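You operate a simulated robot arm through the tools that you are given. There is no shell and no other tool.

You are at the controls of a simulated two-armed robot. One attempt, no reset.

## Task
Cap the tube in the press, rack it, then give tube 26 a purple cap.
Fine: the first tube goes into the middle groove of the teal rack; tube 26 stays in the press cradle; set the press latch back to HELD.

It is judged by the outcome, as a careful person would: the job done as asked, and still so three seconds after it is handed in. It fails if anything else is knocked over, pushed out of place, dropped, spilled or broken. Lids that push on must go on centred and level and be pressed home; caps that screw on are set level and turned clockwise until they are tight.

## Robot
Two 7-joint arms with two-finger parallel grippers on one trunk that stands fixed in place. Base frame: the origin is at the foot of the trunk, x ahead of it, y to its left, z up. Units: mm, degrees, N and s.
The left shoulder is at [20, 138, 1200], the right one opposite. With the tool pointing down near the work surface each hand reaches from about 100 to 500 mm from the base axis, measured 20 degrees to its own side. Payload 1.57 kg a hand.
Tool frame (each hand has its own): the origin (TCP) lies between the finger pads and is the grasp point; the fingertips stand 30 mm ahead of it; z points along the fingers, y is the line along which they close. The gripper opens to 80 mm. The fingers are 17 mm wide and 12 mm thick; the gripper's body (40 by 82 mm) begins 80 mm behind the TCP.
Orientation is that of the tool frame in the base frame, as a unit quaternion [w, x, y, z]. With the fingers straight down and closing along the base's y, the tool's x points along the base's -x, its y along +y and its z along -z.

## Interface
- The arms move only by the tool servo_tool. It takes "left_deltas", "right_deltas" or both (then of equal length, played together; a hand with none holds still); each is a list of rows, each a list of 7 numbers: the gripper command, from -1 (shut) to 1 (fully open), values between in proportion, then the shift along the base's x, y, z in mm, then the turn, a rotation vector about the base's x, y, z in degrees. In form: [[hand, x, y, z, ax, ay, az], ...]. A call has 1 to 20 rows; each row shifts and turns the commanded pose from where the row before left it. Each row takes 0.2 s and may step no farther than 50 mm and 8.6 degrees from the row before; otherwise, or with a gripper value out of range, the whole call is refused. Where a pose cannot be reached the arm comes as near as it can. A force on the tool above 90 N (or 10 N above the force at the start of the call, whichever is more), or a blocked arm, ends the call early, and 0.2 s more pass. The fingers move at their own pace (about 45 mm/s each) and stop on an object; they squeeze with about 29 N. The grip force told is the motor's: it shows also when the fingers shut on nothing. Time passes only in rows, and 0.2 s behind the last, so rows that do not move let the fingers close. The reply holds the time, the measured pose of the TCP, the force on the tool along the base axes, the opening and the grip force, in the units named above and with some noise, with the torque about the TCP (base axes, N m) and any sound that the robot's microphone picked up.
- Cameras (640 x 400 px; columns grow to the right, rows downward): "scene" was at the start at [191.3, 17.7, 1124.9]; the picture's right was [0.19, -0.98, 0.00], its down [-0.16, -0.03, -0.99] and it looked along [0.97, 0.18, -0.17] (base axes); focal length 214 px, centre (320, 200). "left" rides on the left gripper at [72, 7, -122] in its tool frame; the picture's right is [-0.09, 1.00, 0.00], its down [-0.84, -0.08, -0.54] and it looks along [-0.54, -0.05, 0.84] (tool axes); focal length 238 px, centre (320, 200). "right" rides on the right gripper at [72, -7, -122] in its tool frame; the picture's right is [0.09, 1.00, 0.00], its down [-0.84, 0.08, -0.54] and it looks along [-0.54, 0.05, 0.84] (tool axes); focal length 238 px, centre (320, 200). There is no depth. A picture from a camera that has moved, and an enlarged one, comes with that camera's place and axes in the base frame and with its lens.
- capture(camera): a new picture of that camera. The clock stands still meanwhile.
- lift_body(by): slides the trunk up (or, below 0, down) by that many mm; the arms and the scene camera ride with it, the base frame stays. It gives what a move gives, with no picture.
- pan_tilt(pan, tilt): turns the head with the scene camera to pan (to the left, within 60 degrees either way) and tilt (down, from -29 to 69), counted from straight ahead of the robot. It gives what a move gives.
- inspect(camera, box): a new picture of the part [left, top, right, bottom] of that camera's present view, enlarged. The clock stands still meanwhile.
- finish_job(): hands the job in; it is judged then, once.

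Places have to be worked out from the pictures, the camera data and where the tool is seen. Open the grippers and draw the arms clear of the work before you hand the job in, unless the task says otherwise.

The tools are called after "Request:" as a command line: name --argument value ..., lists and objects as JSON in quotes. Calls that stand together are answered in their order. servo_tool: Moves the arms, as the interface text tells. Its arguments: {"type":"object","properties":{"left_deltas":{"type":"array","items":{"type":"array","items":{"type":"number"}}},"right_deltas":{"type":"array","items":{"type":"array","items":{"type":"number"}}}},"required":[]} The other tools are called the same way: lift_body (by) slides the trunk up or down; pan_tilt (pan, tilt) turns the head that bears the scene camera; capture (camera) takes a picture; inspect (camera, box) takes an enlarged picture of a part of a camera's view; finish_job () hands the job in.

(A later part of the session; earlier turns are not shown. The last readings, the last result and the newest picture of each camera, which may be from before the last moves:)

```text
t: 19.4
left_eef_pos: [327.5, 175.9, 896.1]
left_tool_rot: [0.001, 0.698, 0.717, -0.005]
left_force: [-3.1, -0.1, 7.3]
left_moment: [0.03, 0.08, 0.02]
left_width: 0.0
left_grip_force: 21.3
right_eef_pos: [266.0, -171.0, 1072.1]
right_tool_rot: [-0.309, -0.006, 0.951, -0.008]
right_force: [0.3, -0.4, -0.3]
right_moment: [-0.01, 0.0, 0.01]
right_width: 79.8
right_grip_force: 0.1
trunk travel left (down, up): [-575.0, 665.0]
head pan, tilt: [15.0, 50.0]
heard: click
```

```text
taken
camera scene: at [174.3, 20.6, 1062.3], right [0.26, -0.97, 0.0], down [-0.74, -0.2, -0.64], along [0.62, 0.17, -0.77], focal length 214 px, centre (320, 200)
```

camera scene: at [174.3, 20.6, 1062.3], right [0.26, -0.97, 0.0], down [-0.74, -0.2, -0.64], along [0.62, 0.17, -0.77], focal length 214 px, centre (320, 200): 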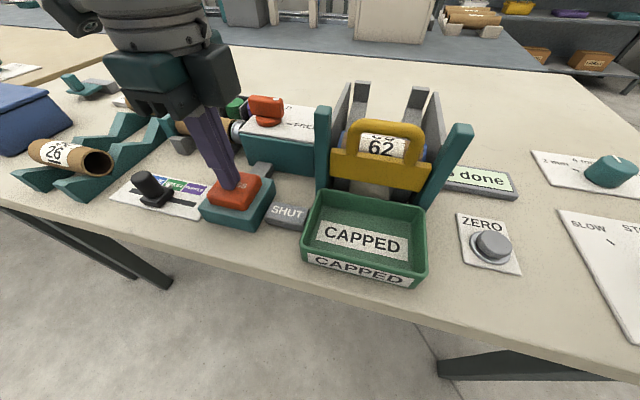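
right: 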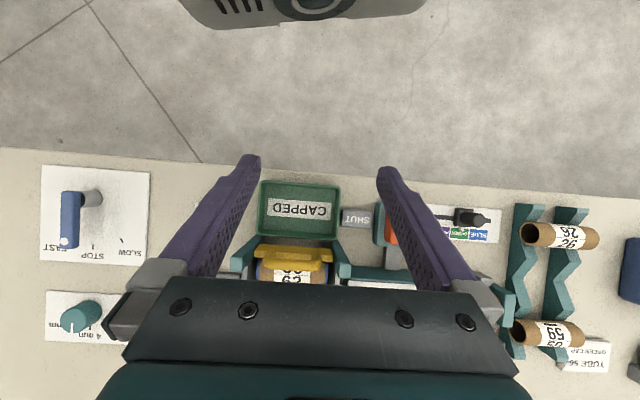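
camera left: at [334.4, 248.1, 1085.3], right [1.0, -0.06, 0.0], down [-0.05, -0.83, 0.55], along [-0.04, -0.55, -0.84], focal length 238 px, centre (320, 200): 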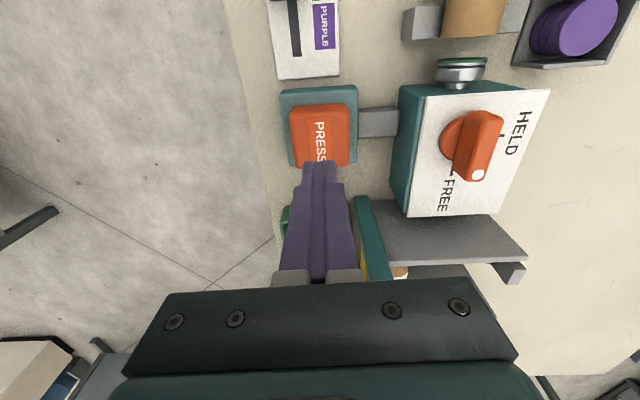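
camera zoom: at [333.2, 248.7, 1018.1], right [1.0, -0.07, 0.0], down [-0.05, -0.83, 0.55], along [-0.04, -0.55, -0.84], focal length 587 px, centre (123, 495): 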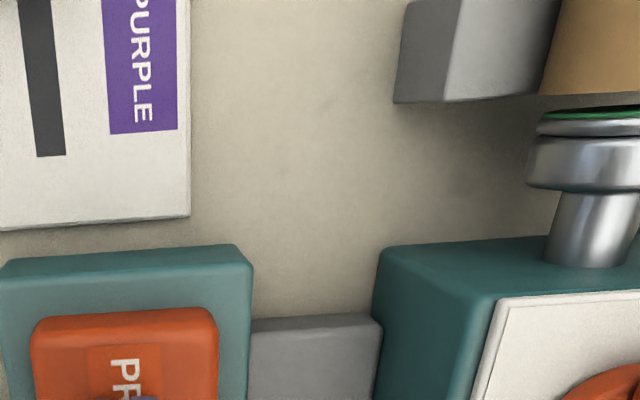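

A click: the press has been triggered and the ram is moving toward the tube. I hold still and let it run.

Request:
servo_tool --left_deltas '[[-1, 0, 0, 0, 0, 0, 0], [-1, 0, 0, 0, 0, 0, 0], [-1, 0, 0, 0, 0, 0, 0]]'

Request:
inspect --camera "left" --box '[270, 0, 530, 160]'

Request:
inspect --camera "scene" --box '[160, 100, 290, 180]'

```text
t: 20.2
left_eef_pos: [327.8, 175.2, 895.8]
left_tool_rot: [0.001, 0.698, 0.716, -0.005]
left_force: [-2.2, 0.7, 5.6]
left_moment: [0.06, 0.04, 0.03]
left_width: 0.0
left_grip_force: 21.0
right_eef_pos: [264.6, -170.3, 1072.9]
right_tool_rot: [-0.31, -0.006, 0.951, -0.008]
right_force: [-0.4, -0.7, 0.2]
right_moment: [0.0, 0.0, -0.05]
right_width: 80.0
right_grip_force: 0.0
trunk travel left (down, up): [-575.0, 665.0]
head pan, tilt: [15.0, 50.0]
```

```text
2.46 times, centred on (400, 80) of left
camera zoom: at [333.2, 248.7, 1018.1], right [1.0, -0.07, 0.0], down [-0.05, -0.83, 0.55], along [-0.04, -0.55, -0.84], focal length 587 px, centre (123, 495)
```

zoom: 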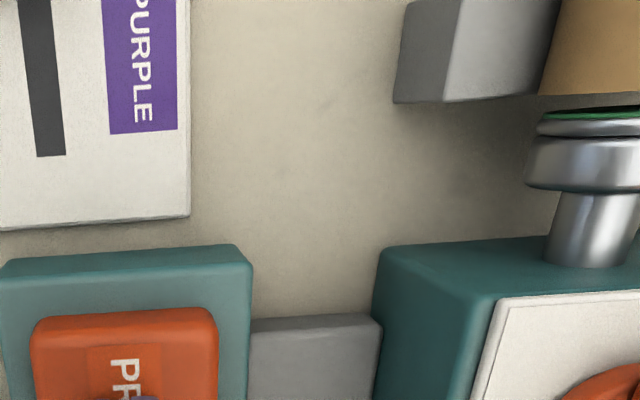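

```text
4.92 times, centred on (225, 140) of scene
camera zoom: at [174.4, 20.6, 1062.3], right [0.26, -0.97, 0.0], down [-0.74, -0.2, -0.64], along [0.62, 0.17, -0.77], focal length 1056 px, centre (788, 495)
```

zoom: 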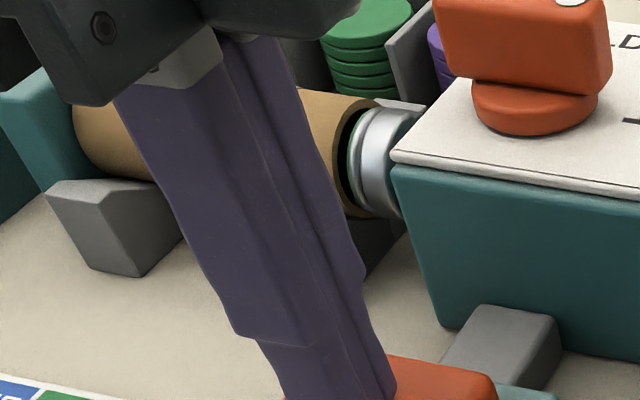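

The ram follows the button's travel and is almost at the tube. I keep pressing down in steps.

Request:
servo_tool --left_deltas '[[-1, 0, 0, -2, 0, 0, 0], [-1, 0, 0, -2, 0, 0, 0], [-1, 0, 0, 0, 0, 0, 0]]'

Request:
inspect --camera "left" --box '[270, 0, 530, 160]'

Request:
inspect --camera "scene" --box '[160, 100, 290, 180]'

```text
t: 21.0
left_eef_pos: [328.6, 175.6, 892.6]
left_tool_rot: [0.001, 0.697, 0.717, -0.006]
left_force: [-2.8, -0.6, 7.3]
left_moment: [0.07, 0.07, 0.0]
left_width: 0.0
left_grip_force: 21.5
right_eef_pos: [264.6, -171.2, 1071.1]
right_tool_rot: [-0.309, -0.005, 0.951, -0.008]
right_force: [0.3, 1.0, -0.4]
right_moment: [0.01, -0.03, 0.03]
right_width: 80.2
right_grip_force: 0.0
trunk travel left (down, up): [-575.0, 665.0]
head pan, tilt: [15.0, 50.0]
```

```text
2.46 times, centred on (400, 80) of left
camera zoom: at [333.3, 248.7, 1014.1], right [1.0, -0.07, 0.0], down [-0.05, -0.83, 0.55], along [-0.04, -0.55, -0.84], focal length 587 px, centre (123, 495)
```

zoom: 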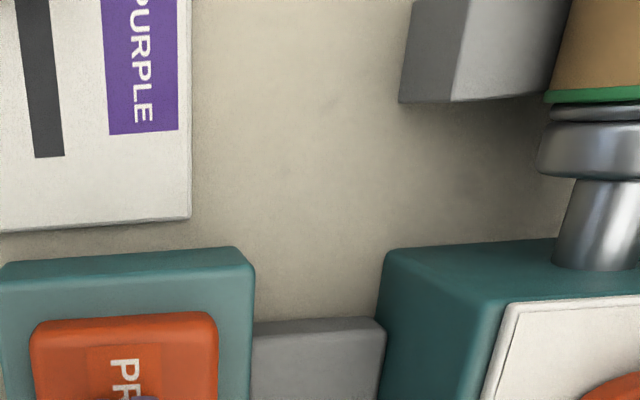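

```text
4.92 times, centred on (225, 140) of scene
camera zoom: at [174.4, 20.7, 1062.3], right [0.26, -0.97, 0.0], down [-0.74, -0.2, -0.64], along [0.62, 0.17, -0.77], focal length 1056 px, centre (788, 495)
```

zoom: 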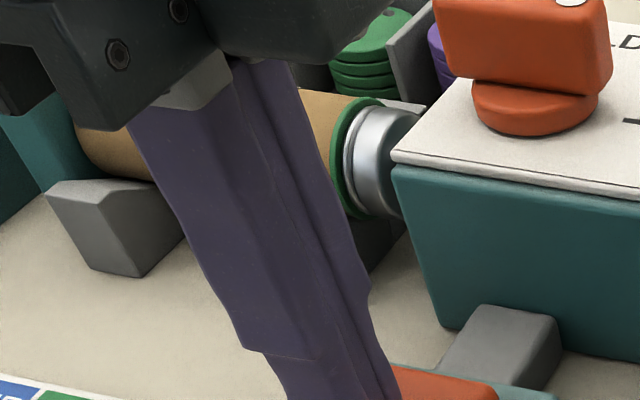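

A green cap now sits at the tube end against the ram. I press on to the bottom of the stroke so it is pressed home.

Request:
servo_tool --left_deltas '[[-1, 0, 0, -2, 0, 0, 0], [-1, 0, 0, -2, 0, 0, 0], [-1, 0, 0, 0, 0, 0, 0]]'

Request:
inspect --camera "left" --box '[270, 0, 530, 160]'

Request:
inspect --camera "scene" --box '[160, 100, 290, 180]'

```text
t: 21.8
left_eef_pos: [328.1, 175.3, 888.2]
left_tool_rot: [0.001, 0.698, 0.716, -0.005]
left_force: [-2.3, 0.1, 9.2]
left_moment: [0.08, 0.03, 0.0]
left_width: 0.0
left_grip_force: 20.9
right_eef_pos: [265.9, -170.2, 1072.2]
right_tool_rot: [-0.31, -0.005, 0.951, -0.009]
right_force: [-1.0, 0.0, 0.5]
right_moment: [0.01, -0.03, 0.02]
right_width: 80.0
right_grip_force: 0.1
trunk travel left (down, up): [-575.0, 665.0]
head pan, tilt: [15.0, 50.0]
```

```text
2.46 times, centred on (400, 80) of left
camera zoom: at [333.2, 248.6, 1010.4], right [1.0, -0.07, 0.0], down [-0.05, -0.83, 0.55], along [-0.04, -0.55, -0.84], focal length 587 px, centre (123, 495)
```

zoom: 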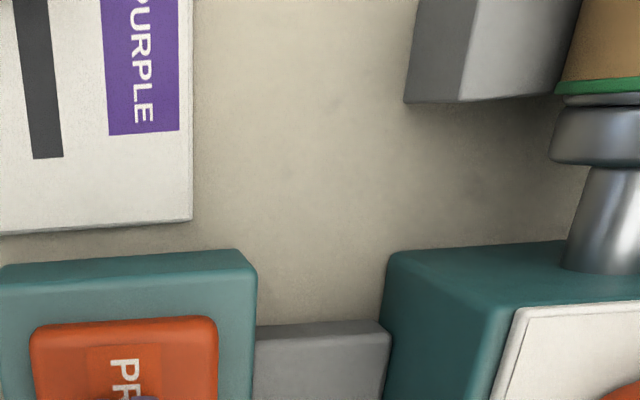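

```text
4.92 times, centred on (225, 140) of scene
camera zoom: at [174.5, 20.6, 1062.3], right [0.26, -0.97, 0.0], down [-0.74, -0.2, -0.64], along [0.62, 0.17, -0.77], focal length 1056 px, centre (788, 495)
```

zoom: 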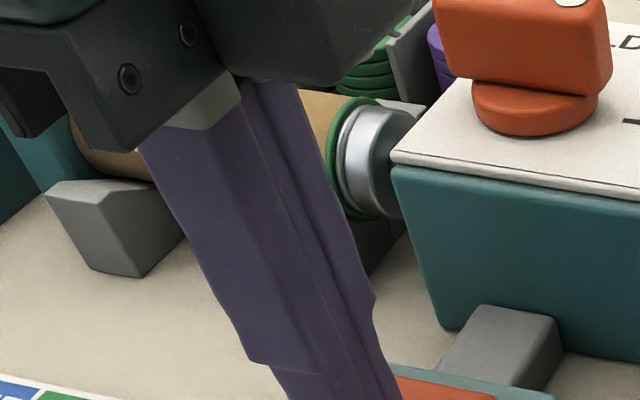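

Force is 9 N and the ram still edges forward. I press on until it bottoms.

Request:
servo_tool --left_deltas '[[-1, 0, 0, -2, 0, 0, 0], [-1, 0, 0, -2, 0, 0, 0], [-1, 0, 0, -2, 0, 0, 0], [-1, 0, 0, 0, 0, 0, 0]]'

Request:
inspect --camera "left" --box '[270, 0, 530, 160]'

Request:
inspect --camera "scene" --box '[160, 100, 290, 180]'

```text
t: 22.7
left_eef_pos: [328.0, 176.4, 887.7]
left_tool_rot: [0.003, 0.698, 0.716, -0.006]
left_force: [-16.7, 2.8, 42.9]
left_moment: [0.42, 0.5, 0.32]
left_width: 0.0
left_grip_force: 21.0
right_eef_pos: [265.4, -169.1, 1070.3]
right_tool_rot: [-0.31, -0.006, 0.951, -0.009]
right_force: [-0.1, 0.2, -0.2]
right_moment: [0.04, 0.01, -0.03]
right_width: 79.8
right_grip_force: 0.0
trunk travel left (down, up): [-575.0, 665.0]
head pan, tilt: [15.0, 50.0]
stopped in row 4 (left hand): the force on the tool passed its limit at 94 N (the readings are from after the stop); the commanded pose is now the measured one
```

```text
2.46 times, centred on (400, 80) of left
camera zoom: at [333.3, 249.5, 1009.1], right [1.0, -0.07, 0.0], down [-0.06, -0.83, 0.55], along [-0.04, -0.55, -0.83], focal length 587 px, centre (123, 495)
```

zoom: 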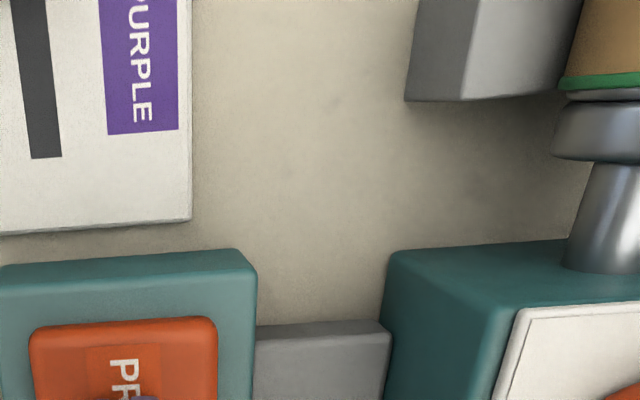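

```text
4.92 times, centred on (225, 140) of scene
camera zoom: at [173.6, 22.4, 1061.9], right [0.26, -0.97, 0.0], down [-0.74, -0.2, -0.64], along [0.62, 0.17, -0.77], focal length 1056 px, centre (788, 495)
```

zoom: 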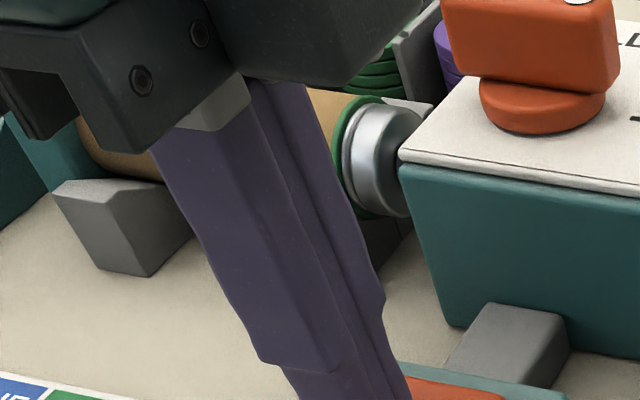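

The button has bottomed out hard; the stroke is complete. I lift off and check the cap.

Request:
servo_tool --left_deltas '[[-1, 0, 0, 4, 0, 0, 0], [-1, 0, 0, 8, 0, 0, 0], [-1, 0, 0, 15, 0, 0, 0], [-1, 0, 0, 25, 0, 0, 0], [-1, 0, 0, 30, 0, 0, 0], [-1, 0, 0, 0, 0, 0, 0]]'

Request:
capture --camera "left"

Request:
inspect --camera "scene" --box '[160, 90, 290, 180]'

Request:
inspect --camera "scene" --box '[310, 70, 520, 200]'

```text
t: 24.1
left_eef_pos: [327.7, 173.2, 968.1]
left_tool_rot: [0.004, 0.699, 0.715, -0.006]
left_force: [0.6, -0.2, -0.8]
left_moment: [0.08, -0.01, 0.01]
left_width: 0.2
left_grip_force: 21.6
right_eef_pos: [264.9, -170.6, 1071.3]
right_tool_rot: [-0.309, -0.005, 0.951, -0.008]
right_force: [-0.2, 0.4, 0.9]
right_moment: [0.01, 0.0, -0.02]
right_width: 80.1
right_grip_force: 0.2
trunk travel left (down, up): [-575.0, 665.0]
head pan, tilt: [15.0, 50.0]
```

```text
taken
camera left: at [333.8, 247.5, 1089.2], right [1.0, -0.07, 0.0], down [-0.06, -0.83, 0.56], along [-0.04, -0.55, -0.83], focal length 238 px, centre (320, 200)
```

left: 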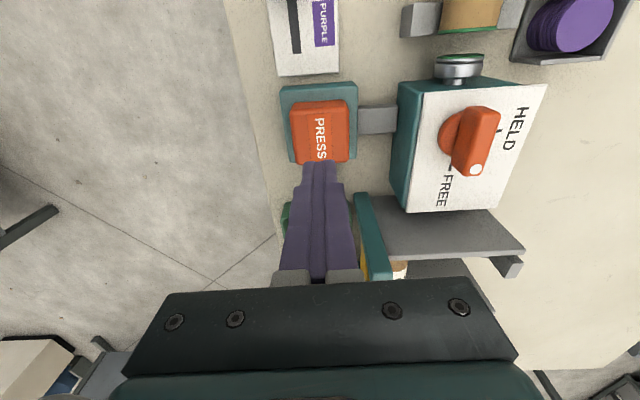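

```text
4.44 times, centred on (225, 135) of scene
camera zoom: at [174.4, 20.4, 1062.3], right [0.26, -0.97, 0.0], down [-0.74, -0.2, -0.64], along [0.62, 0.17, -0.77], focal length 953 px, centre (742, 489)
```

zoom: 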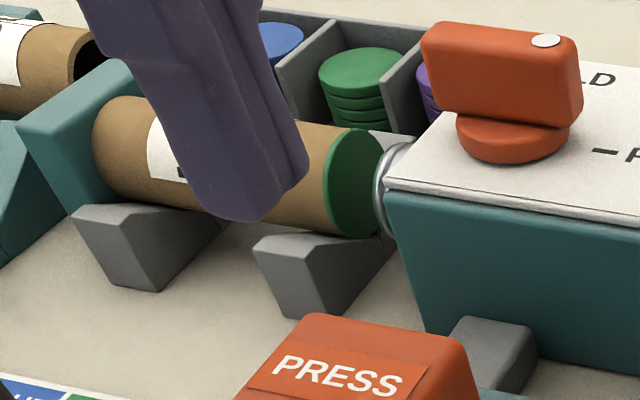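

```text
3.05 times, centred on (415, 135) of scene
camera zoom: at [174.4, 20.4, 1062.3], right [0.26, -0.97, 0.0], down [-0.74, -0.2, -0.64], along [0.62, 0.17, -0.77], focal length 654 px, centre (30, 398)
```

zoom: 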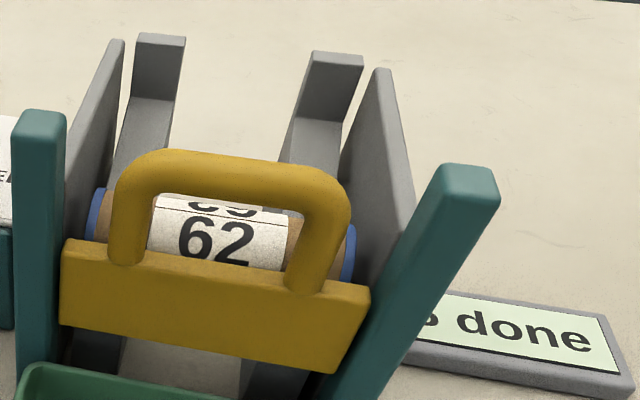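

Tube 56 now has a green cap seated flush, and the ram is back. Next I open the gripper and move above tube 56 to pick it up across its middle.

Request:
servo_tool --left_deltas '[[-1, 0, 0, 20, 0, 0, 0], [0.45, 25, 24, 10, 0, 0, 0], [0.45, 25, 24, 0, 0, 0, 0], [0.45, 25, 24, 0, 0, 0, 0], [0.45, 25, 25, 0, 0, 0, 0], [0.45, 22, 25, 0, 0, 0, 0], [0.45, 0, 0, 0, 0, 0, 0]]'

Request:
capture --camera "left"

Request:
capture --camera "scene"

```text
t: 25.7
left_eef_pos: [450.1, 295.8, 998.1]
left_tool_rot: [0.005, 0.699, 0.715, -0.006]
left_force: [-0.2, 0.8, 0.2]
left_moment: [-0.01, -0.01, 0.0]
left_width: 58.1
left_grip_force: 0.1
right_eef_pos: [264.8, -169.7, 1072.0]
right_tool_rot: [-0.309, -0.005, 0.951, -0.008]
right_force: [0.3, -0.4, 0.4]
right_moment: [-0.02, -0.02, 0.0]
right_width: 80.2
right_grip_force: 0.1
trunk travel left (down, up): [-575.0, 665.0]
head pan, tilt: [15.0, 50.0]
```

```text
taken
camera left: at [455.4, 369.6, 1119.4], right [1.0, -0.07, 0.0], down [-0.06, -0.83, 0.56], along [-0.04, -0.55, -0.83], focal length 238 px, centre (320, 200)
```

left: 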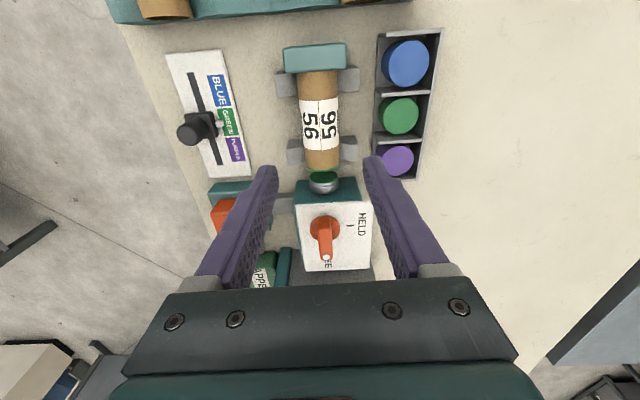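

```text
taken
camera scene: at [174.4, 20.4, 1062.3], right [0.26, -0.97, 0.0], down [-0.74, -0.2, -0.64], along [0.62, 0.17, -0.77], focal length 214 px, centre (320, 200)
```

scene: 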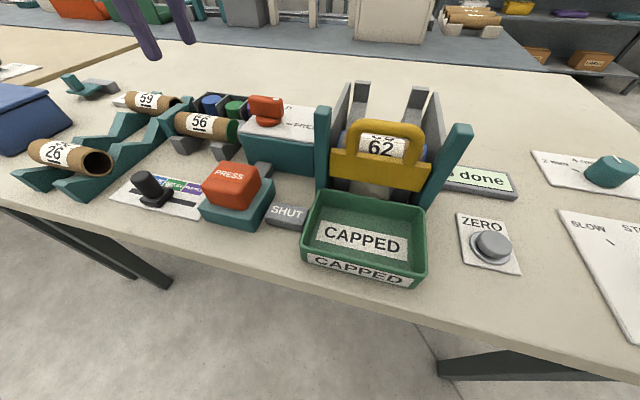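

Reached. I enlarge the left view on tube 56 and its cradle to refine the tube's axis and the gap between V-blocks.

Request:
inspect --camera "left" --box '[240, 30, 460, 190]'

Request:
inspect --camera "scene" --box '[160, 95, 260, 165]'

```text
2.50 times, centred on (350, 110) of left
camera zoom: at [455.4, 369.6, 1119.4], right [1.0, -0.07, 0.0], down [-0.06, -0.83, 0.56], along [-0.04, -0.55, -0.83], focal length 596 px, centre (245, 425)
```

zoom: 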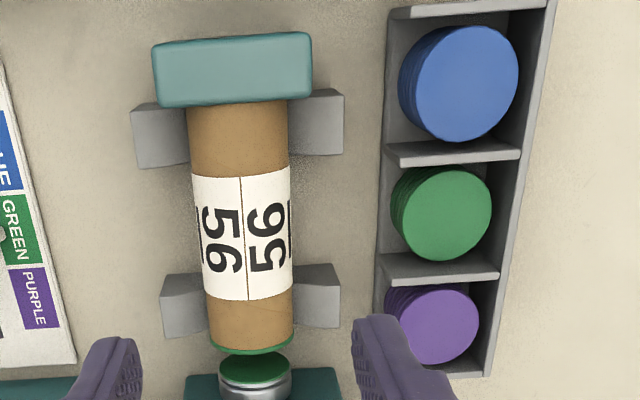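

```text
5.71 times, centred on (210, 130) of scene
camera zoom: at [174.4, 20.4, 1062.3], right [0.26, -0.97, 0.0], down [-0.74, -0.2, -0.64], along [0.62, 0.17, -0.77], focal length 1226 px, centre (949, 600)
```

zoom: 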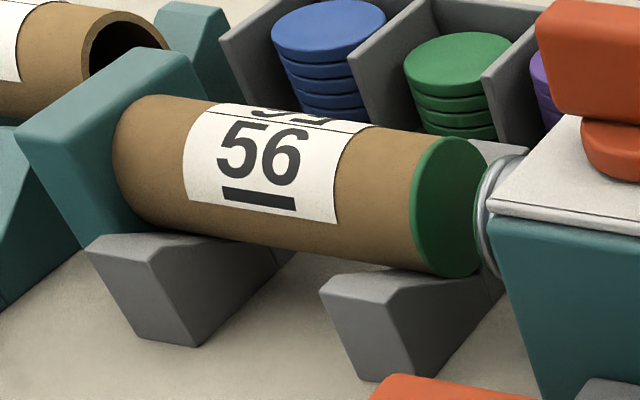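

The tube axis is x≈450, its middle y≈296, and the gap between V-blocks is y≈276–322, so the fingers fit. I trim the small tilt and go down to just above the tube.

Request:
servo_tool --left_deltas '[[0.45, 0, 0, -20, 0.9, 0, -1.3], [0.45, 0, 0, -25, 0, 0, 0], [0.45, 0, 0, -25, 0, 0, 0], [0.45, 0, 0, -10, 0, 0, 0], [0.45, 0, 0, 0, 0, 0, 0]]'

Request:
capture --camera "left"

Request:
inspect --camera "scene" --box '[140, 60, 300, 165]'

```text
t: 26.9
left_eef_pos: [450.6, 295.8, 917.7]
left_tool_rot: [-0.002, 0.707, 0.707, -0.001]
left_force: [-0.1, -0.9, 0.2]
left_moment: [-0.02, -0.02, 0.01]
left_width: 58.2
left_grip_force: 0.1
right_eef_pos: [264.8, -173.5, 1071.6]
right_tool_rot: [-0.309, -0.005, 0.951, -0.009]
right_force: [-0.6, -0.4, -0.3]
right_moment: [-0.01, -0.01, -0.01]
right_width: 80.0
right_grip_force: 0.0
trunk travel left (down, up): [-575.0, 665.0]
head pan, tilt: [15.0, 50.0]
```

```text
taken
camera left: at [457.2, 367.6, 1040.0], right [1.0, -0.09, 0.0], down [-0.07, -0.84, 0.54], along [-0.05, -0.54, -0.84], focal length 238 px, centre (320, 200)
```

left: 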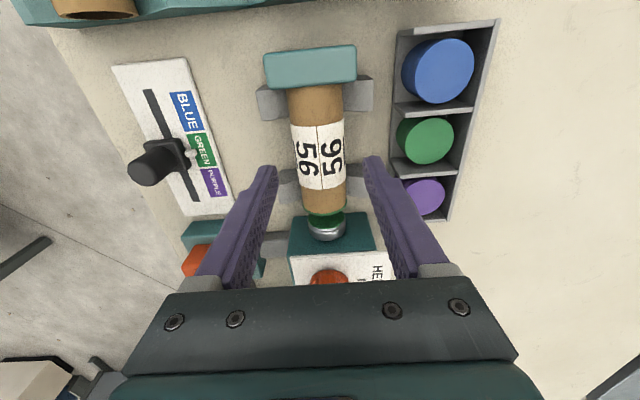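

```text
3.81 times, centred on (220, 112) of scene
camera zoom: at [174.4, 20.4, 1062.3], right [0.26, -0.97, 0.0], down [-0.74, -0.2, -0.64], along [0.62, 0.17, -0.77], focal length 817 px, centre (701, 533)
```

zoom: 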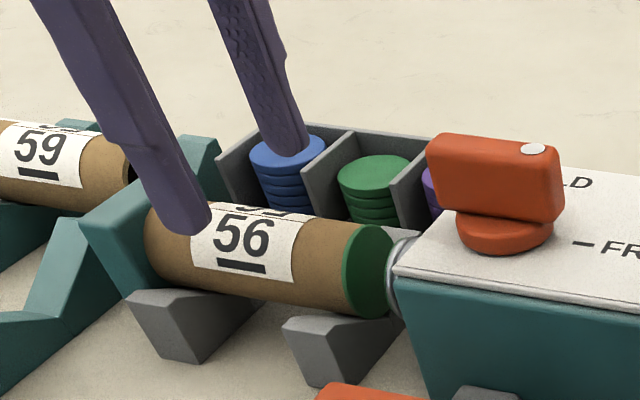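

Well aligned and level. I lower the rest of the way in stages.

Request:
servo_tool --left_deltas '[[0.45, 0, 0, -20, 0, 0, 0], [0.45, 0, 0, -20, 0, 0, 0], [0.45, 0, 0, -10, 0, 0, 0], [0.45, 0, 0, -5, 0, 0, 0], [0.45, 0, 0, 0, 0, 0, 0]]'

Request:
inspect --camera "scene" --box '[140, 60, 300, 165]'

Request:
capture --camera "left"

```text
t: 28.1
left_eef_pos: [452.1, 296.5, 863.1]
left_tool_rot: [-0.001, 0.706, 0.708, -0.001]
left_force: [0.3, 0.6, -0.2]
left_moment: [-0.02, 0.04, 0.01]
left_width: 58.0
left_grip_force: 0.1
right_eef_pos: [264.5, -171.2, 1071.6]
right_tool_rot: [-0.309, -0.005, 0.951, -0.009]
right_force: [-0.3, -0.3, 0.3]
right_moment: [0.01, 0.01, 0.01]
right_width: 79.6
right_grip_force: 0.1
trunk travel left (down, up): [-575.0, 665.0]
head pan, tilt: [15.0, 50.0]
```

```text
3.81 times, centred on (220, 112) of scene
camera zoom: at [174.4, 20.4, 1062.3], right [0.26, -0.97, 0.0], down [-0.74, -0.2, -0.64], along [0.62, 0.17, -0.77], focal length 817 px, centre (701, 533)
```

zoom: 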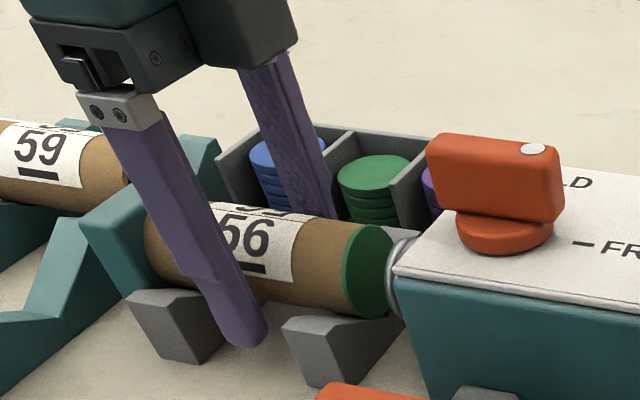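

```text
taken
camera left: at [457.8, 367.8, 984.9], right [1.0, -0.09, 0.0], down [-0.07, -0.84, 0.54], along [-0.05, -0.54, -0.84], focal length 238 px, centre (320, 200)
```

left: 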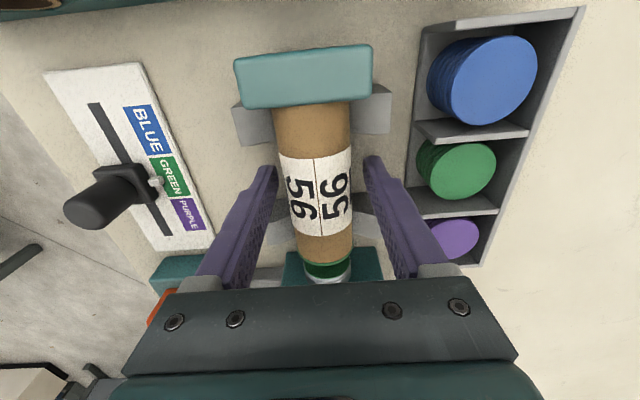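

Fingers are well either side of the tube between the V-blocks. I close on it.

Request:
servo_tool --left_deltas '[[-1, 0, 0, 0, 0, 0, 0], [-1, 0, 0, 0, 0, 0, 0], [-1, 0, 0, 0, 0, 0, 0]]'

```text
t: 28.9
left_eef_pos: [451.2, 296.2, 863.2]
left_tool_rot: [0.0, 0.707, 0.708, 0.0]
left_force: [0.2, -0.2, 0.5]
left_moment: [0.01, -0.01, 0.01]
left_width: 38.3
left_grip_force: 28.9
right_eef_pos: [264.8, -170.5, 1073.0]
right_tool_rot: [-0.31, -0.005, 0.951, -0.008]
right_force: [0.2, -0.1, -0.4]
right_moment: [-0.02, 0.01, -0.01]
right_width: 79.7
right_grip_force: 0.0
trunk travel left (down, up): [-575.0, 665.0]
head pan, tilt: [15.0, 50.0]
```

Gripped at 38 mm. I lift it straight up.

Request:
servo_tool --left_deltas '[[-1, 0, -1, 4, 0, 0, 0], [-1, 0, 0, 8, 0, 0, 0], [-1, 0, 0, 15, 0, 0, 0], [-1, 0, 0, 25, 0, 0, 0], [-1, 0, 0, 25, 0, 0, 0], [-1, 0, 0, 25, 0, 0, 0], [-1, 0, 0, 0, 0, 0, 0]]'

Request:
capture --camera "left"

Request:
capture --camera "scene"

```text
t: 30.5
left_eef_pos: [450.0, 294.2, 966.1]
left_tool_rot: [0.0, 0.706, 0.708, -0.001]
left_force: [0.4, 0.4, 0.3]
left_moment: [0.01, -0.02, -0.01]
left_width: 38.3
left_grip_force: 29.2
right_eef_pos: [264.4, -171.5, 1071.3]
right_tool_rot: [-0.308, -0.006, 0.951, -0.008]
right_force: [0.1, -0.2, 0.5]
right_moment: [-0.01, 0.01, -0.02]
right_width: 79.8
right_grip_force: 0.1
trunk travel left (down, up): [-575.0, 665.0]
head pan, tilt: [15.0, 50.0]
```

```text
taken
camera left: at [456.9, 366.4, 1087.7], right [1.0, -0.09, 0.0], down [-0.07, -0.84, 0.54], along [-0.05, -0.54, -0.84], focal length 238 px, centre (320, 200)
```

left: 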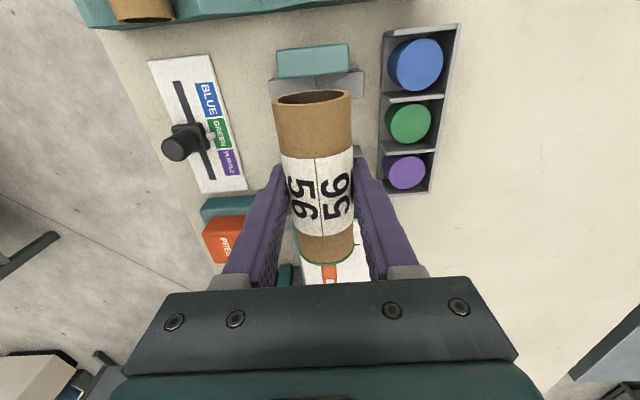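

```text
taken
camera scene: at [174.4, 20.4, 1062.3], right [0.26, -0.97, 0.0], down [-0.74, -0.2, -0.64], along [0.62, 0.17, -0.77], focal length 214 px, centre (320, 200)
```

scene: 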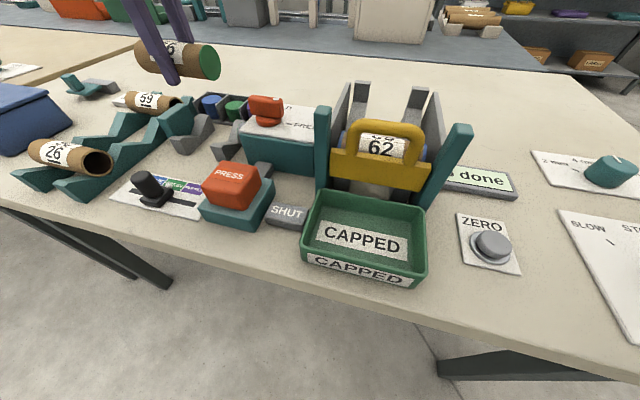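

Tube 56 is held level with its green cap on. I carry it over toward the rack's middle groove, testing the reach up high.

Request:
servo_tool --left_deltas '[[-1, -8, 20, 5, 0, 0, 0], [-1, -8, 25, 5, 0, 0, 0], [-1, -9, 25, 5, 0, 0, 0], [-1, -9, 25, 0, 0, 0, 0], [-1, -9, 25, 0, 0, 0, 0], [-1, 0, 20, 0, 0, 0, 0], [-1, 0, 14, 0, 0, 0, 0], [-1, 0, 0, 0, 0, 0, 0]]'

Request:
capture --camera "left"

Request:
capture --camera "scene"

```text
t: 32.3
left_eef_pos: [407.1, 448.8, 979.2]
left_tool_rot: [-0.001, 0.707, 0.707, -0.001]
left_force: [0.1, 0.3, 0.0]
left_moment: [0.0, 0.02, 0.0]
left_width: 38.4
left_grip_force: 28.8
right_eef_pos: [265.7, -171.9, 1072.3]
right_tool_rot: [-0.309, -0.006, 0.951, -0.009]
right_force: [-0.7, 0.0, 0.0]
right_moment: [-0.02, 0.01, 0.0]
right_width: 80.0
right_grip_force: 0.0
trunk travel left (down, up): [-575.0, 665.0]
head pan, tilt: [15.0, 50.0]
```

```text
taken
camera left: at [413.9, 520.2, 1101.9], right [1.0, -0.09, 0.0], down [-0.08, -0.84, 0.54], along [-0.05, -0.54, -0.84], focal length 238 px, centre (320, 200)
```

left: 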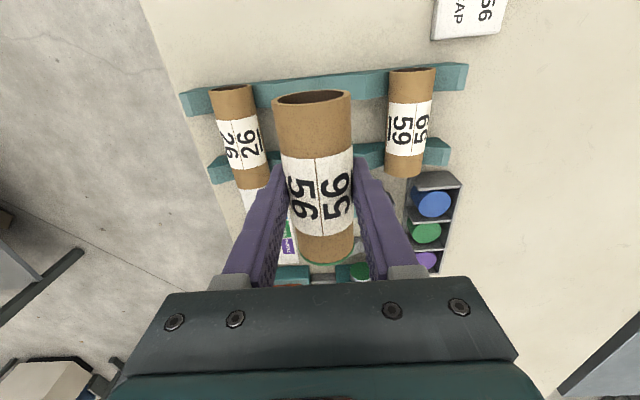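

```text
taken
camera scene: at [174.4, 20.4, 1062.3], right [0.26, -0.97, 0.0], down [-0.74, -0.2, -0.64], along [0.62, 0.17, -0.77], focal length 214 px, centre (320, 200)
```

scene: 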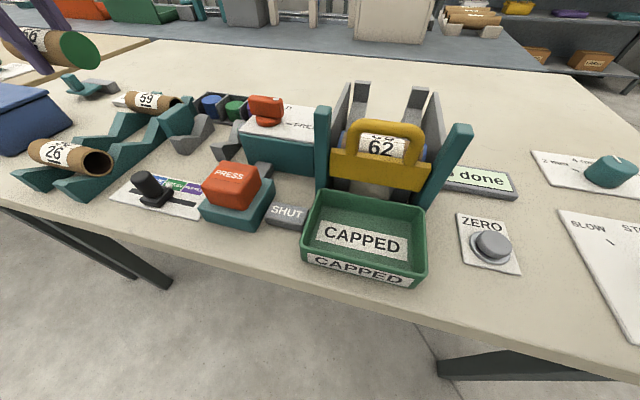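

Reach is fine. I turn the head to the rack to see the grooves in detail and pin the middle groove.

Request:
pan_tilt --pan 50 --tilt 28

Request:
capture --camera "scene"

Request:
inspect --camera "left" --box '[170, 50, 480, 210]'

```text
t: 33.3
left_eef_pos: [406.1, 448.9, 980.8]
left_tool_rot: [-0.002, 0.707, 0.707, -0.001]
left_force: [0.1, -0.4, 0.6]
left_moment: [0.02, 0.02, 0.0]
left_width: 38.3
left_grip_force: 29.0
right_eef_pos: [265.7, -171.6, 1072.3]
right_tool_rot: [-0.309, -0.006, 0.951, -0.009]
right_force: [-0.3, -0.2, 0.2]
right_moment: [0.02, 0.0, -0.03]
right_width: 79.7
right_grip_force: 0.1
trunk travel left (down, up): [-575.0, 665.0]
head pan, tilt: [50.0, 28.0]
```

```text
taken
camera scene: at [158.7, 70.3, 1094.9], right [0.77, -0.64, 0.0], down [-0.3, -0.36, -0.88], along [0.57, 0.68, -0.47], focal length 214 px, centre (320, 200)
```

scene: 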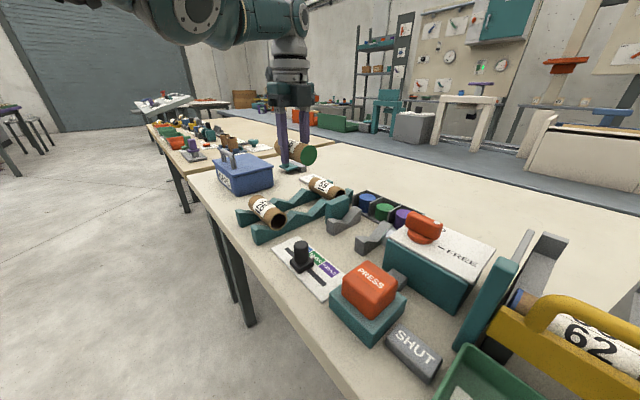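

```text
2.06 times, centred on (325, 130) of left
camera zoom: at [413.9, 520.1, 1101.9], right [1.0, -0.09, 0.0], down [-0.07, -0.84, 0.54], along [-0.05, -0.54, -0.84], focal length 492 px, centre (310, 344)
```

zoom: 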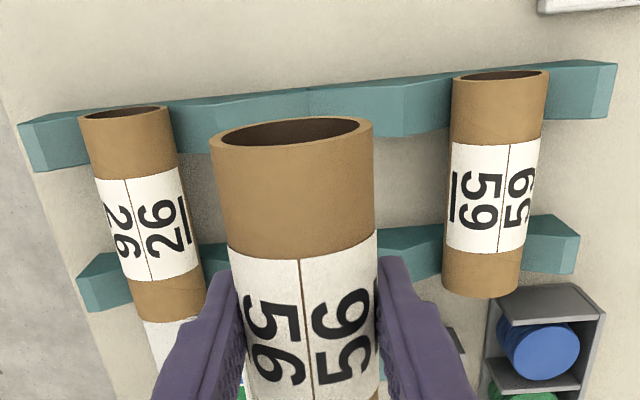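

Request:
inspect --camera "scene" --box '[230, 165, 360, 250]'

Request:
inspect --camera "scene" --box '[250, 90, 350, 200]'

```text
4.71 times, centred on (295, 208) of scene
camera zoom: at [158.7, 70.3, 1094.9], right [0.77, -0.64, 0.0], down [-0.3, -0.36, -0.88], along [0.57, 0.68, -0.47], focal length 1009 px, centre (438, 165)
```

zoom: 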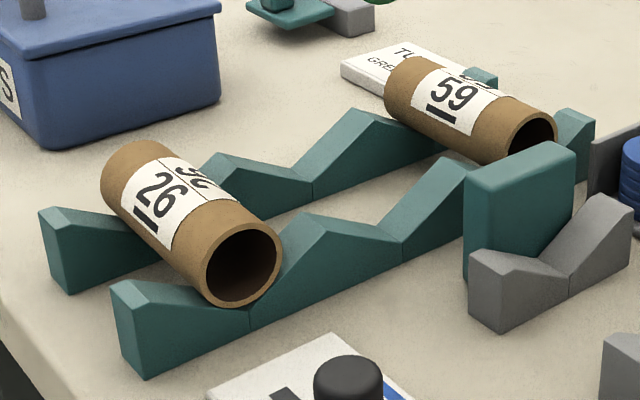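

```text
3.64 times, centred on (300, 145) of scene
camera zoom: at [158.7, 70.3, 1094.9], right [0.77, -0.64, 0.0], down [-0.3, -0.36, -0.88], along [0.57, 0.68, -0.47], focal length 780 px, centre (393, 400)
```

zoom: 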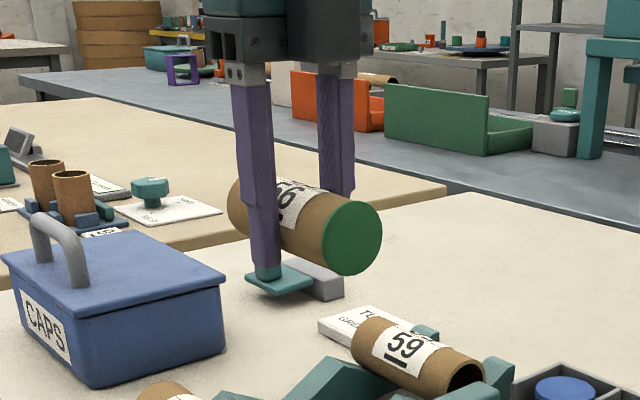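

The rack's valleys lie at x≈326, 411 and 496 (bottom z≈833), tubes resting with axis z≈857; rack plates at y≈398–415 and from 477. I shift to x=411 and lower toward the middle groove, stopping a little above.

Request:
servo_tool --left_deltas '[[-1, 4, -1, -20, 0, 0, 0], [-1, 0, 0, -25, 0, 0, 0], [-1, 0, 0, -25, 0, 0, 0], [-1, 0, 0, -20, 0, 0, 0], [-1, 0, 0, 0, 0, 0, 0]]'

Request:
inspect --camera "scene" --box '[220, 130, 370, 250]'

Request:
capture --camera "left"

```text
t: 34.5
left_eef_pos: [398.2, 443.2, 893.5]
left_tool_rot: [0.0, 0.707, 0.708, 0.0]
left_force: [-0.6, 0.1, 0.1]
left_moment: [0.0, -0.01, 0.0]
left_width: 38.4
left_grip_force: 28.7
left hand out of reach, approached as far as the arm can: row 2, 4
right_eef_pos: [266.4, -172.3, 1072.2]
right_tool_rot: [-0.309, -0.005, 0.951, -0.009]
right_force: [0.2, -0.2, 0.5]
right_moment: [0.01, 0.0, -0.01]
right_width: 80.2
right_grip_force: 0.1
trunk travel left (down, up): [-575.0, 665.0]
head pan, tilt: [50.0, 28.0]
```

```text
3.33 times, centred on (295, 190) of scene
camera zoom: at [158.6, 70.3, 1095.0], right [0.77, -0.64, 0.0], down [-0.3, -0.36, -0.88], along [0.57, 0.68, -0.47], focal length 715 px, centre (403, 233)
```

zoom: 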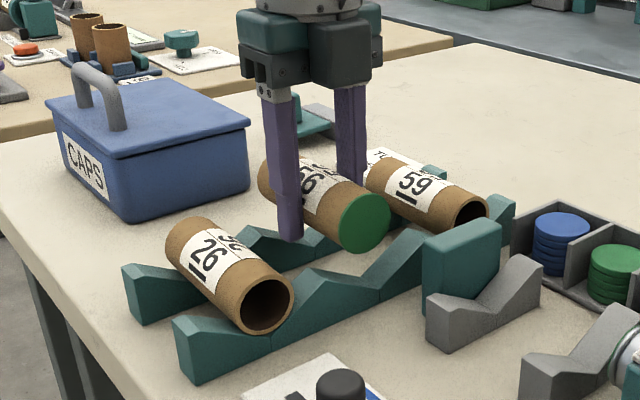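

```text
taken
camera left: at [405.5, 515.1, 1015.5], right [1.0, -0.09, 0.0], down [-0.07, -0.84, 0.54], along [-0.05, -0.54, -0.84], focal length 238 px, centre (320, 200)
```

left: 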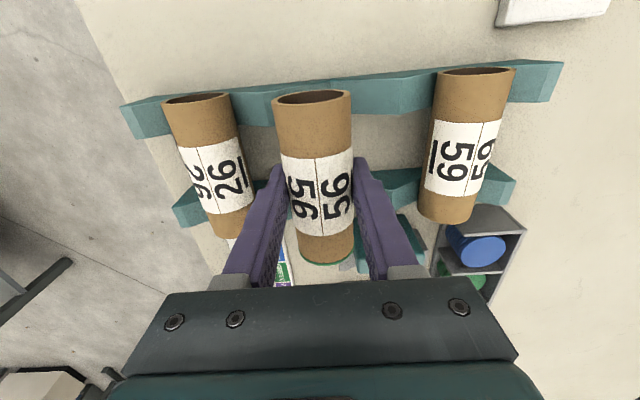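

At this height the arm runs out of reach (stopped at x≈398). I raise the hand again, then lower the trunk so the shoulder is nearer the work height.

Request:
servo_tool --left_deltas '[[-1, 0, 0, 25, 0, 0, 0], [-1, 0, 0, 25, 0, 0, 0], [-1, 0, 0, 25, 0, 0, 0], [-1, 0, 0, 25, 0, 0, 0], [-1, 0, 0, 20, 0, 0, 0], [-1, 0, 0, 0, 0, 0, 0]]' --right_deltas '[[1, 0, 0, 15, 0, 0, 0], [1, 0, 0, 15, 0, 0, 0], [1, 0, 0, 15, 0, 0, 0], [1, 0, 0, 15, 0, 0, 0], [1, 0, 0, 15, 0, 0, 0], [1, 0, 0, 0, 0, 0, 0]]'

```text
t: 35.2
left_eef_pos: [405.6, 445.7, 954.1]
left_tool_rot: [-0.002, 0.707, 0.707, -0.003]
left_force: [-0.8, -0.6, -1.3]
left_moment: [0.01, -0.01, 0.0]
left_width: 38.3
left_grip_force: 29.0
left hand out of reach, approached as far as the arm can: row 1, 3
right_eef_pos: [245.8, -176.5, 1065.4]
right_tool_rot: [-0.396, 0.006, 0.918, 0.002]
right_force: [0.0, -0.8, -0.2]
right_moment: [0.03, -0.01, 0.02]
right_width: 80.1
right_grip_force: 0.1
trunk travel left (down, up): [-575.0, 665.0]
head pan, tilt: [50.0, 28.0]
stopped in row 3 (right hand): the arm was blocked; the commanded pose is now the measured one
```

The right arm seems to be at a joint limit, so I leave it alone. I raise only the left hand further.

Request:
servo_tool --left_deltas '[[-1, 0, 0, 20, 0, 0, 0], [-1, 0, 0, 20, 0, 0, 0], [-1, 0, 0, 15, 0, 0, 0], [-1, 0, 0, 0, 0, 0, 0]]'

Request:
capture --camera "right"

```text
t: 36.2
left_eef_pos: [402.3, 444.5, 1001.7]
left_tool_rot: [-0.009, 0.709, 0.705, -0.01]
left_force: [0.2, 0.1, -0.6]
left_moment: [0.01, -0.01, 0.0]
left_width: 38.7
left_grip_force: 29.3
right_eef_pos: [244.4, -175.7, 1065.3]
right_tool_rot: [-0.396, 0.007, 0.918, 0.003]
right_force: [-0.7, 0.7, -0.2]
right_moment: [0.0, 0.01, -0.01]
right_width: 79.9
right_grip_force: 0.1
trunk travel left (down, up): [-575.0, 665.0]
head pan, tilt: [50.0, 28.0]
```

```text
taken
camera right: at [284.0, -182.6, 1200.1], right [-0.05, 1.0, 0.07], down [0.97, 0.07, -0.24], along [-0.24, 0.05, -0.97], focal length 238 px, centre (320, 200)
```

right: 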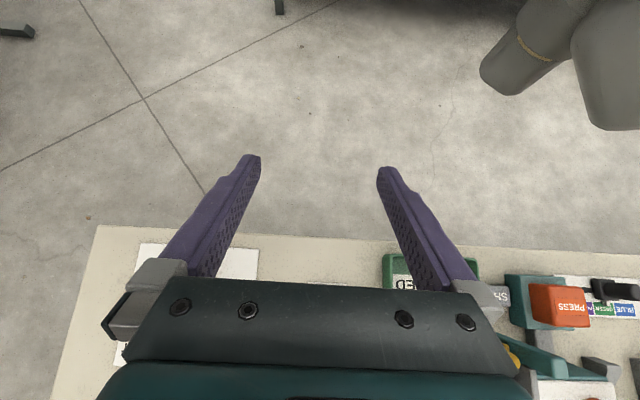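

The arm reaches farthest with the TCP about 230 mm below the shoulder, so for the rack I lower the trunk about 105 mm in total. First 90 mm, which brings the tube to z≈912, still above the rack.

Request:
lift_body --by -90

Request:
capture --camera "scene"

Request:
capture --camera "left"

```text
t: 37.5
left_eef_pos: [402.8, 446.2, 911.6]
left_tool_rot: [-0.008, 0.708, 0.706, -0.01]
left_force: [0.3, 0.3, -0.7]
left_moment: [0.01, -0.02, -0.04]
left_width: 38.0
left_grip_force: 28.6
right_eef_pos: [245.4, -177.1, 975.3]
right_tool_rot: [-0.397, 0.007, 0.918, 0.003]
right_force: [0.3, 0.9, -0.4]
right_moment: [0.02, 0.02, -0.01]
right_width: 80.0
right_grip_force: 0.1
trunk travel left (down, up): [-485.0, 755.0]
head pan, tilt: [50.0, 28.0]
```

```text
taken
camera scene: at [158.7, 70.3, 1005.0], right [0.77, -0.64, 0.0], down [-0.3, -0.36, -0.88], along [0.57, 0.68, -0.47], focal length 214 px, centre (320, 200)
```

scene: 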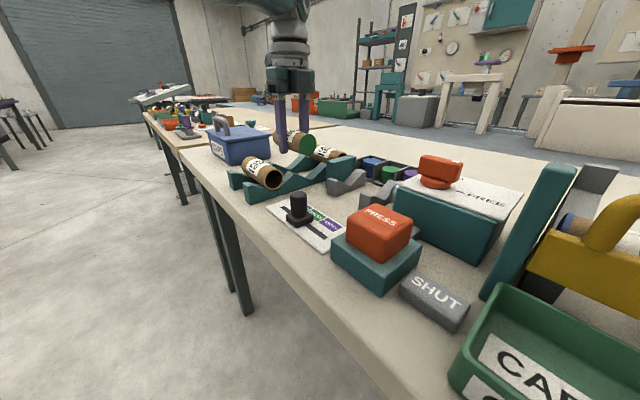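

```text
taken
camera left: at [413.4, 518.0, 1033.6], right [1.0, -0.09, -0.02], down [-0.07, -0.83, 0.55], along [-0.07, -0.54, -0.84], focal length 238 px, centre (320, 200)
```

left: 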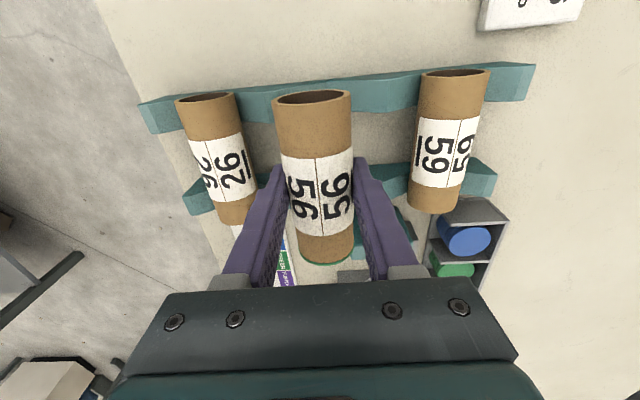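

I let the hand settle toward its target and go down 15 mm to check the reach now.

Request:
servo_tool --left_deltas '[[-1, 0, 0, -10, 0, 0, 0], [-1, 0, 0, -10, 0, 0, 0], [-1, 0, 0, 0, 0, 0, 0]]'

```text
t: 38.3
left_eef_pos: [407.4, 446.6, 900.0]
left_tool_rot: [0.0, 0.707, 0.707, -0.002]
left_force: [0.7, 0.4, 0.0]
left_moment: [-0.03, -0.02, 0.01]
left_width: 38.3
left_grip_force: 28.8
right_eef_pos: [244.6, -176.5, 975.1]
right_tool_rot: [-0.396, 0.007, 0.918, 0.003]
right_force: [0.6, -0.7, 1.1]
right_moment: [0.02, 0.01, -0.01]
right_width: 80.0
right_grip_force: 0.0
trunk travel left (down, up): [-485.0, 755.0]
head pan, tilt: [50.0, 28.0]
```

Now it tracks. I shift +3.5 mm in x and lower to z≈880 to check against the groove.

Request:
servo_tool --left_deltas '[[-1, 1.5, 0, -10, 0, 0, 0], [-1, 1.5, 0, -10, 0, 0, 0], [-1, 0, 0, 0, 0, 0, 0]]'

Request:
inspect --camera "scene" --box '[210, 110, 370, 220]'

```text
t: 39.1
left_eef_pos: [409.4, 446.3, 878.3]
left_tool_rot: [-0.001, 0.707, 0.707, -0.002]
left_force: [-0.3, -0.1, -0.8]
left_moment: [0.02, 0.0, 0.02]
left_width: 38.5
left_grip_force: 29.3
right_eef_pos: [244.7, -176.4, 974.2]
right_tool_rot: [-0.397, 0.006, 0.918, 0.002]
right_force: [-0.3, -0.1, 0.5]
right_moment: [0.0, 0.0, 0.01]
right_width: 79.7
right_grip_force: 0.0
trunk travel left (down, up): [-485.0, 755.0]
head pan, tilt: [50.0, 28.0]
```

```text
3.64 times, centred on (290, 165) of scene
camera zoom: at [158.7, 70.3, 1005.0], right [0.77, -0.64, 0.0], down [-0.3, -0.36, -0.88], along [0.57, 0.68, -0.47], focal length 780 px, centre (429, 327)
```

zoom: 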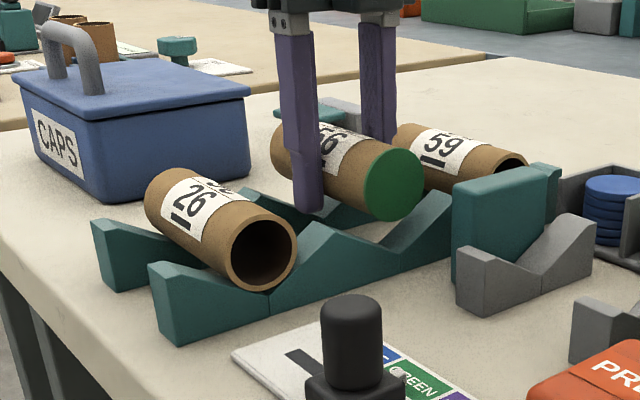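

Tube 56's capped end lines up with tube 26's end (y≈399). I lower gently until it rests in the groove.

Request:
servo_tool --left_deltas '[[-1, 1, 0, -5, 0, 0, 0], [-1, 0, 0, -3, 0, 0, 0], [-1, 0, 0, -2, 0, 0, 0], [-1, 0, 0, -2, 0, 0, 0], [-1, 0, 0, 0, 0, 0, 0]]'

Request:
inspect --camera "scene" --box '[210, 110, 370, 220]'

```text
t: 40.3
left_eef_pos: [408.0, 446.2, 868.6]
left_tool_rot: [-0.001, 0.707, 0.708, -0.004]
left_force: [0.2, 0.3, 0.1]
left_moment: [0.04, 0.0, 0.01]
left_width: 38.2
left_grip_force: 29.1
left hand out of reach, approached as far as the arm can: row 3
right_eef_pos: [245.8, -175.3, 975.6]
right_tool_rot: [-0.397, 0.006, 0.918, 0.002]
right_force: [0.2, 0.1, 0.8]
right_moment: [0.0, -0.02, 0.01]
right_width: 79.8
right_grip_force: 0.1
trunk travel left (down, up): [-485.0, 755.0]
head pan, tilt: [50.0, 28.0]
```

```text
3.64 times, centred on (290, 165) of scene
camera zoom: at [158.6, 70.3, 1005.0], right [0.77, -0.64, 0.0], down [-0.3, -0.36, -0.88], along [0.57, 0.68, -0.47], focal length 780 px, centre (429, 327)
```

zoom: 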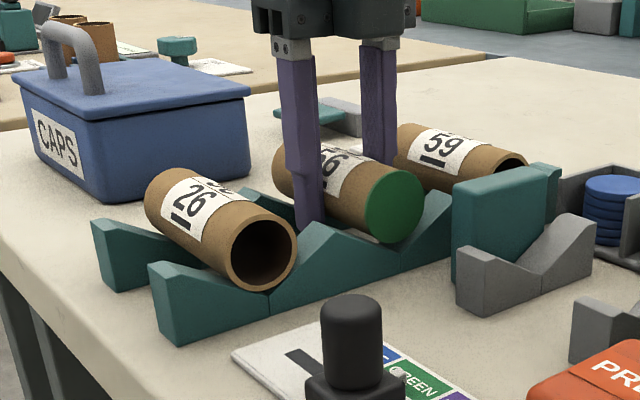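

Reach is again just short at this depth. I raise 12 mm and tilt the hand 5° about the tube's own axis (fingers slightly forward), which gains reach without tilting the tube.

Request:
servo_tool --left_deltas '[[-1, 0, 0, 6, 0, 0, 0], [-1, 0, 0, 6, 0, -2.5, 0], [-1, 0, 0, 0, 0, -2.5, 0], [-1, 0, 0, 0, 0, 0, 0]]'

```text
t: 41.3
left_eef_pos: [410.7, 447.2, 879.1]
left_tool_rot: [0.03, 0.706, 0.707, 0.027]
left_force: [0.1, 0.0, -0.2]
left_moment: [0.0, -0.05, 0.03]
left_width: 38.3
left_grip_force: 28.9
right_eef_pos: [244.5, -176.1, 975.4]
right_tool_rot: [-0.397, 0.005, 0.918, 0.001]
right_force: [0.5, 0.1, -0.9]
right_moment: [-0.01, 0.0, -0.03]
right_width: 79.8
right_grip_force: 0.1
trunk travel left (down, up): [-485.0, 755.0]
head pan, tilt: [50.0, 28.0]
```

Now at (410.7, 447) with reach to spare. I lower gently until contact.

Request:
servo_tool --left_deltas '[[-1, 0, 0, -5, 0, 0, 0], [-1, 0, 0, -4, 0, 0, 0], [-1, 0, 0, -2, 0, 0, 0], [-1, 0, 0, -2, 0, 0, 0], [-1, 0, 0, 0, 0, 0, 0]]'

Request:
inspect --camera "scene" --box '[210, 110, 370, 220]'

```text
t: 42.5
left_eef_pos: [409.6, 447.5, 865.3]
left_tool_rot: [0.029, 0.706, 0.707, 0.027]
left_force: [-0.4, -0.2, 0.1]
left_moment: [-0.01, 0.01, 0.0]
left_width: 38.3
left_grip_force: 29.2
right_eef_pos: [245.3, -176.7, 974.7]
right_tool_rot: [-0.396, 0.006, 0.918, 0.002]
right_force: [0.3, -0.4, 0.7]
right_moment: [0.02, -0.01, 0.01]
right_width: 80.0
right_grip_force: 0.1
trunk travel left (down, up): [-485.0, 755.0]
head pan, tilt: [50.0, 28.0]
```

```text
3.64 times, centred on (290, 165) of scene
camera zoom: at [158.6, 70.3, 1005.0], right [0.77, -0.64, 0.0], down [-0.3, -0.36, -0.88], along [0.57, 0.68, -0.47], focal length 780 px, centre (429, 327)
```

zoom: 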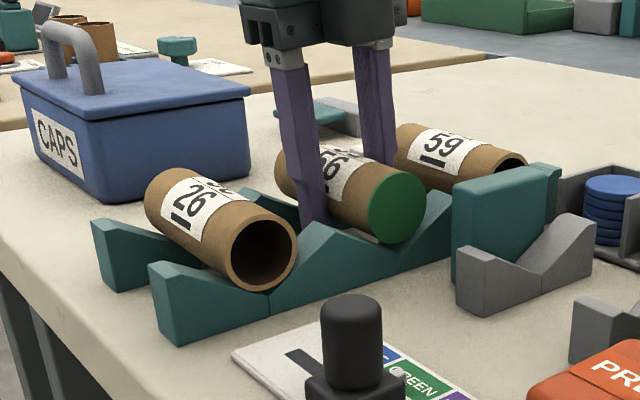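

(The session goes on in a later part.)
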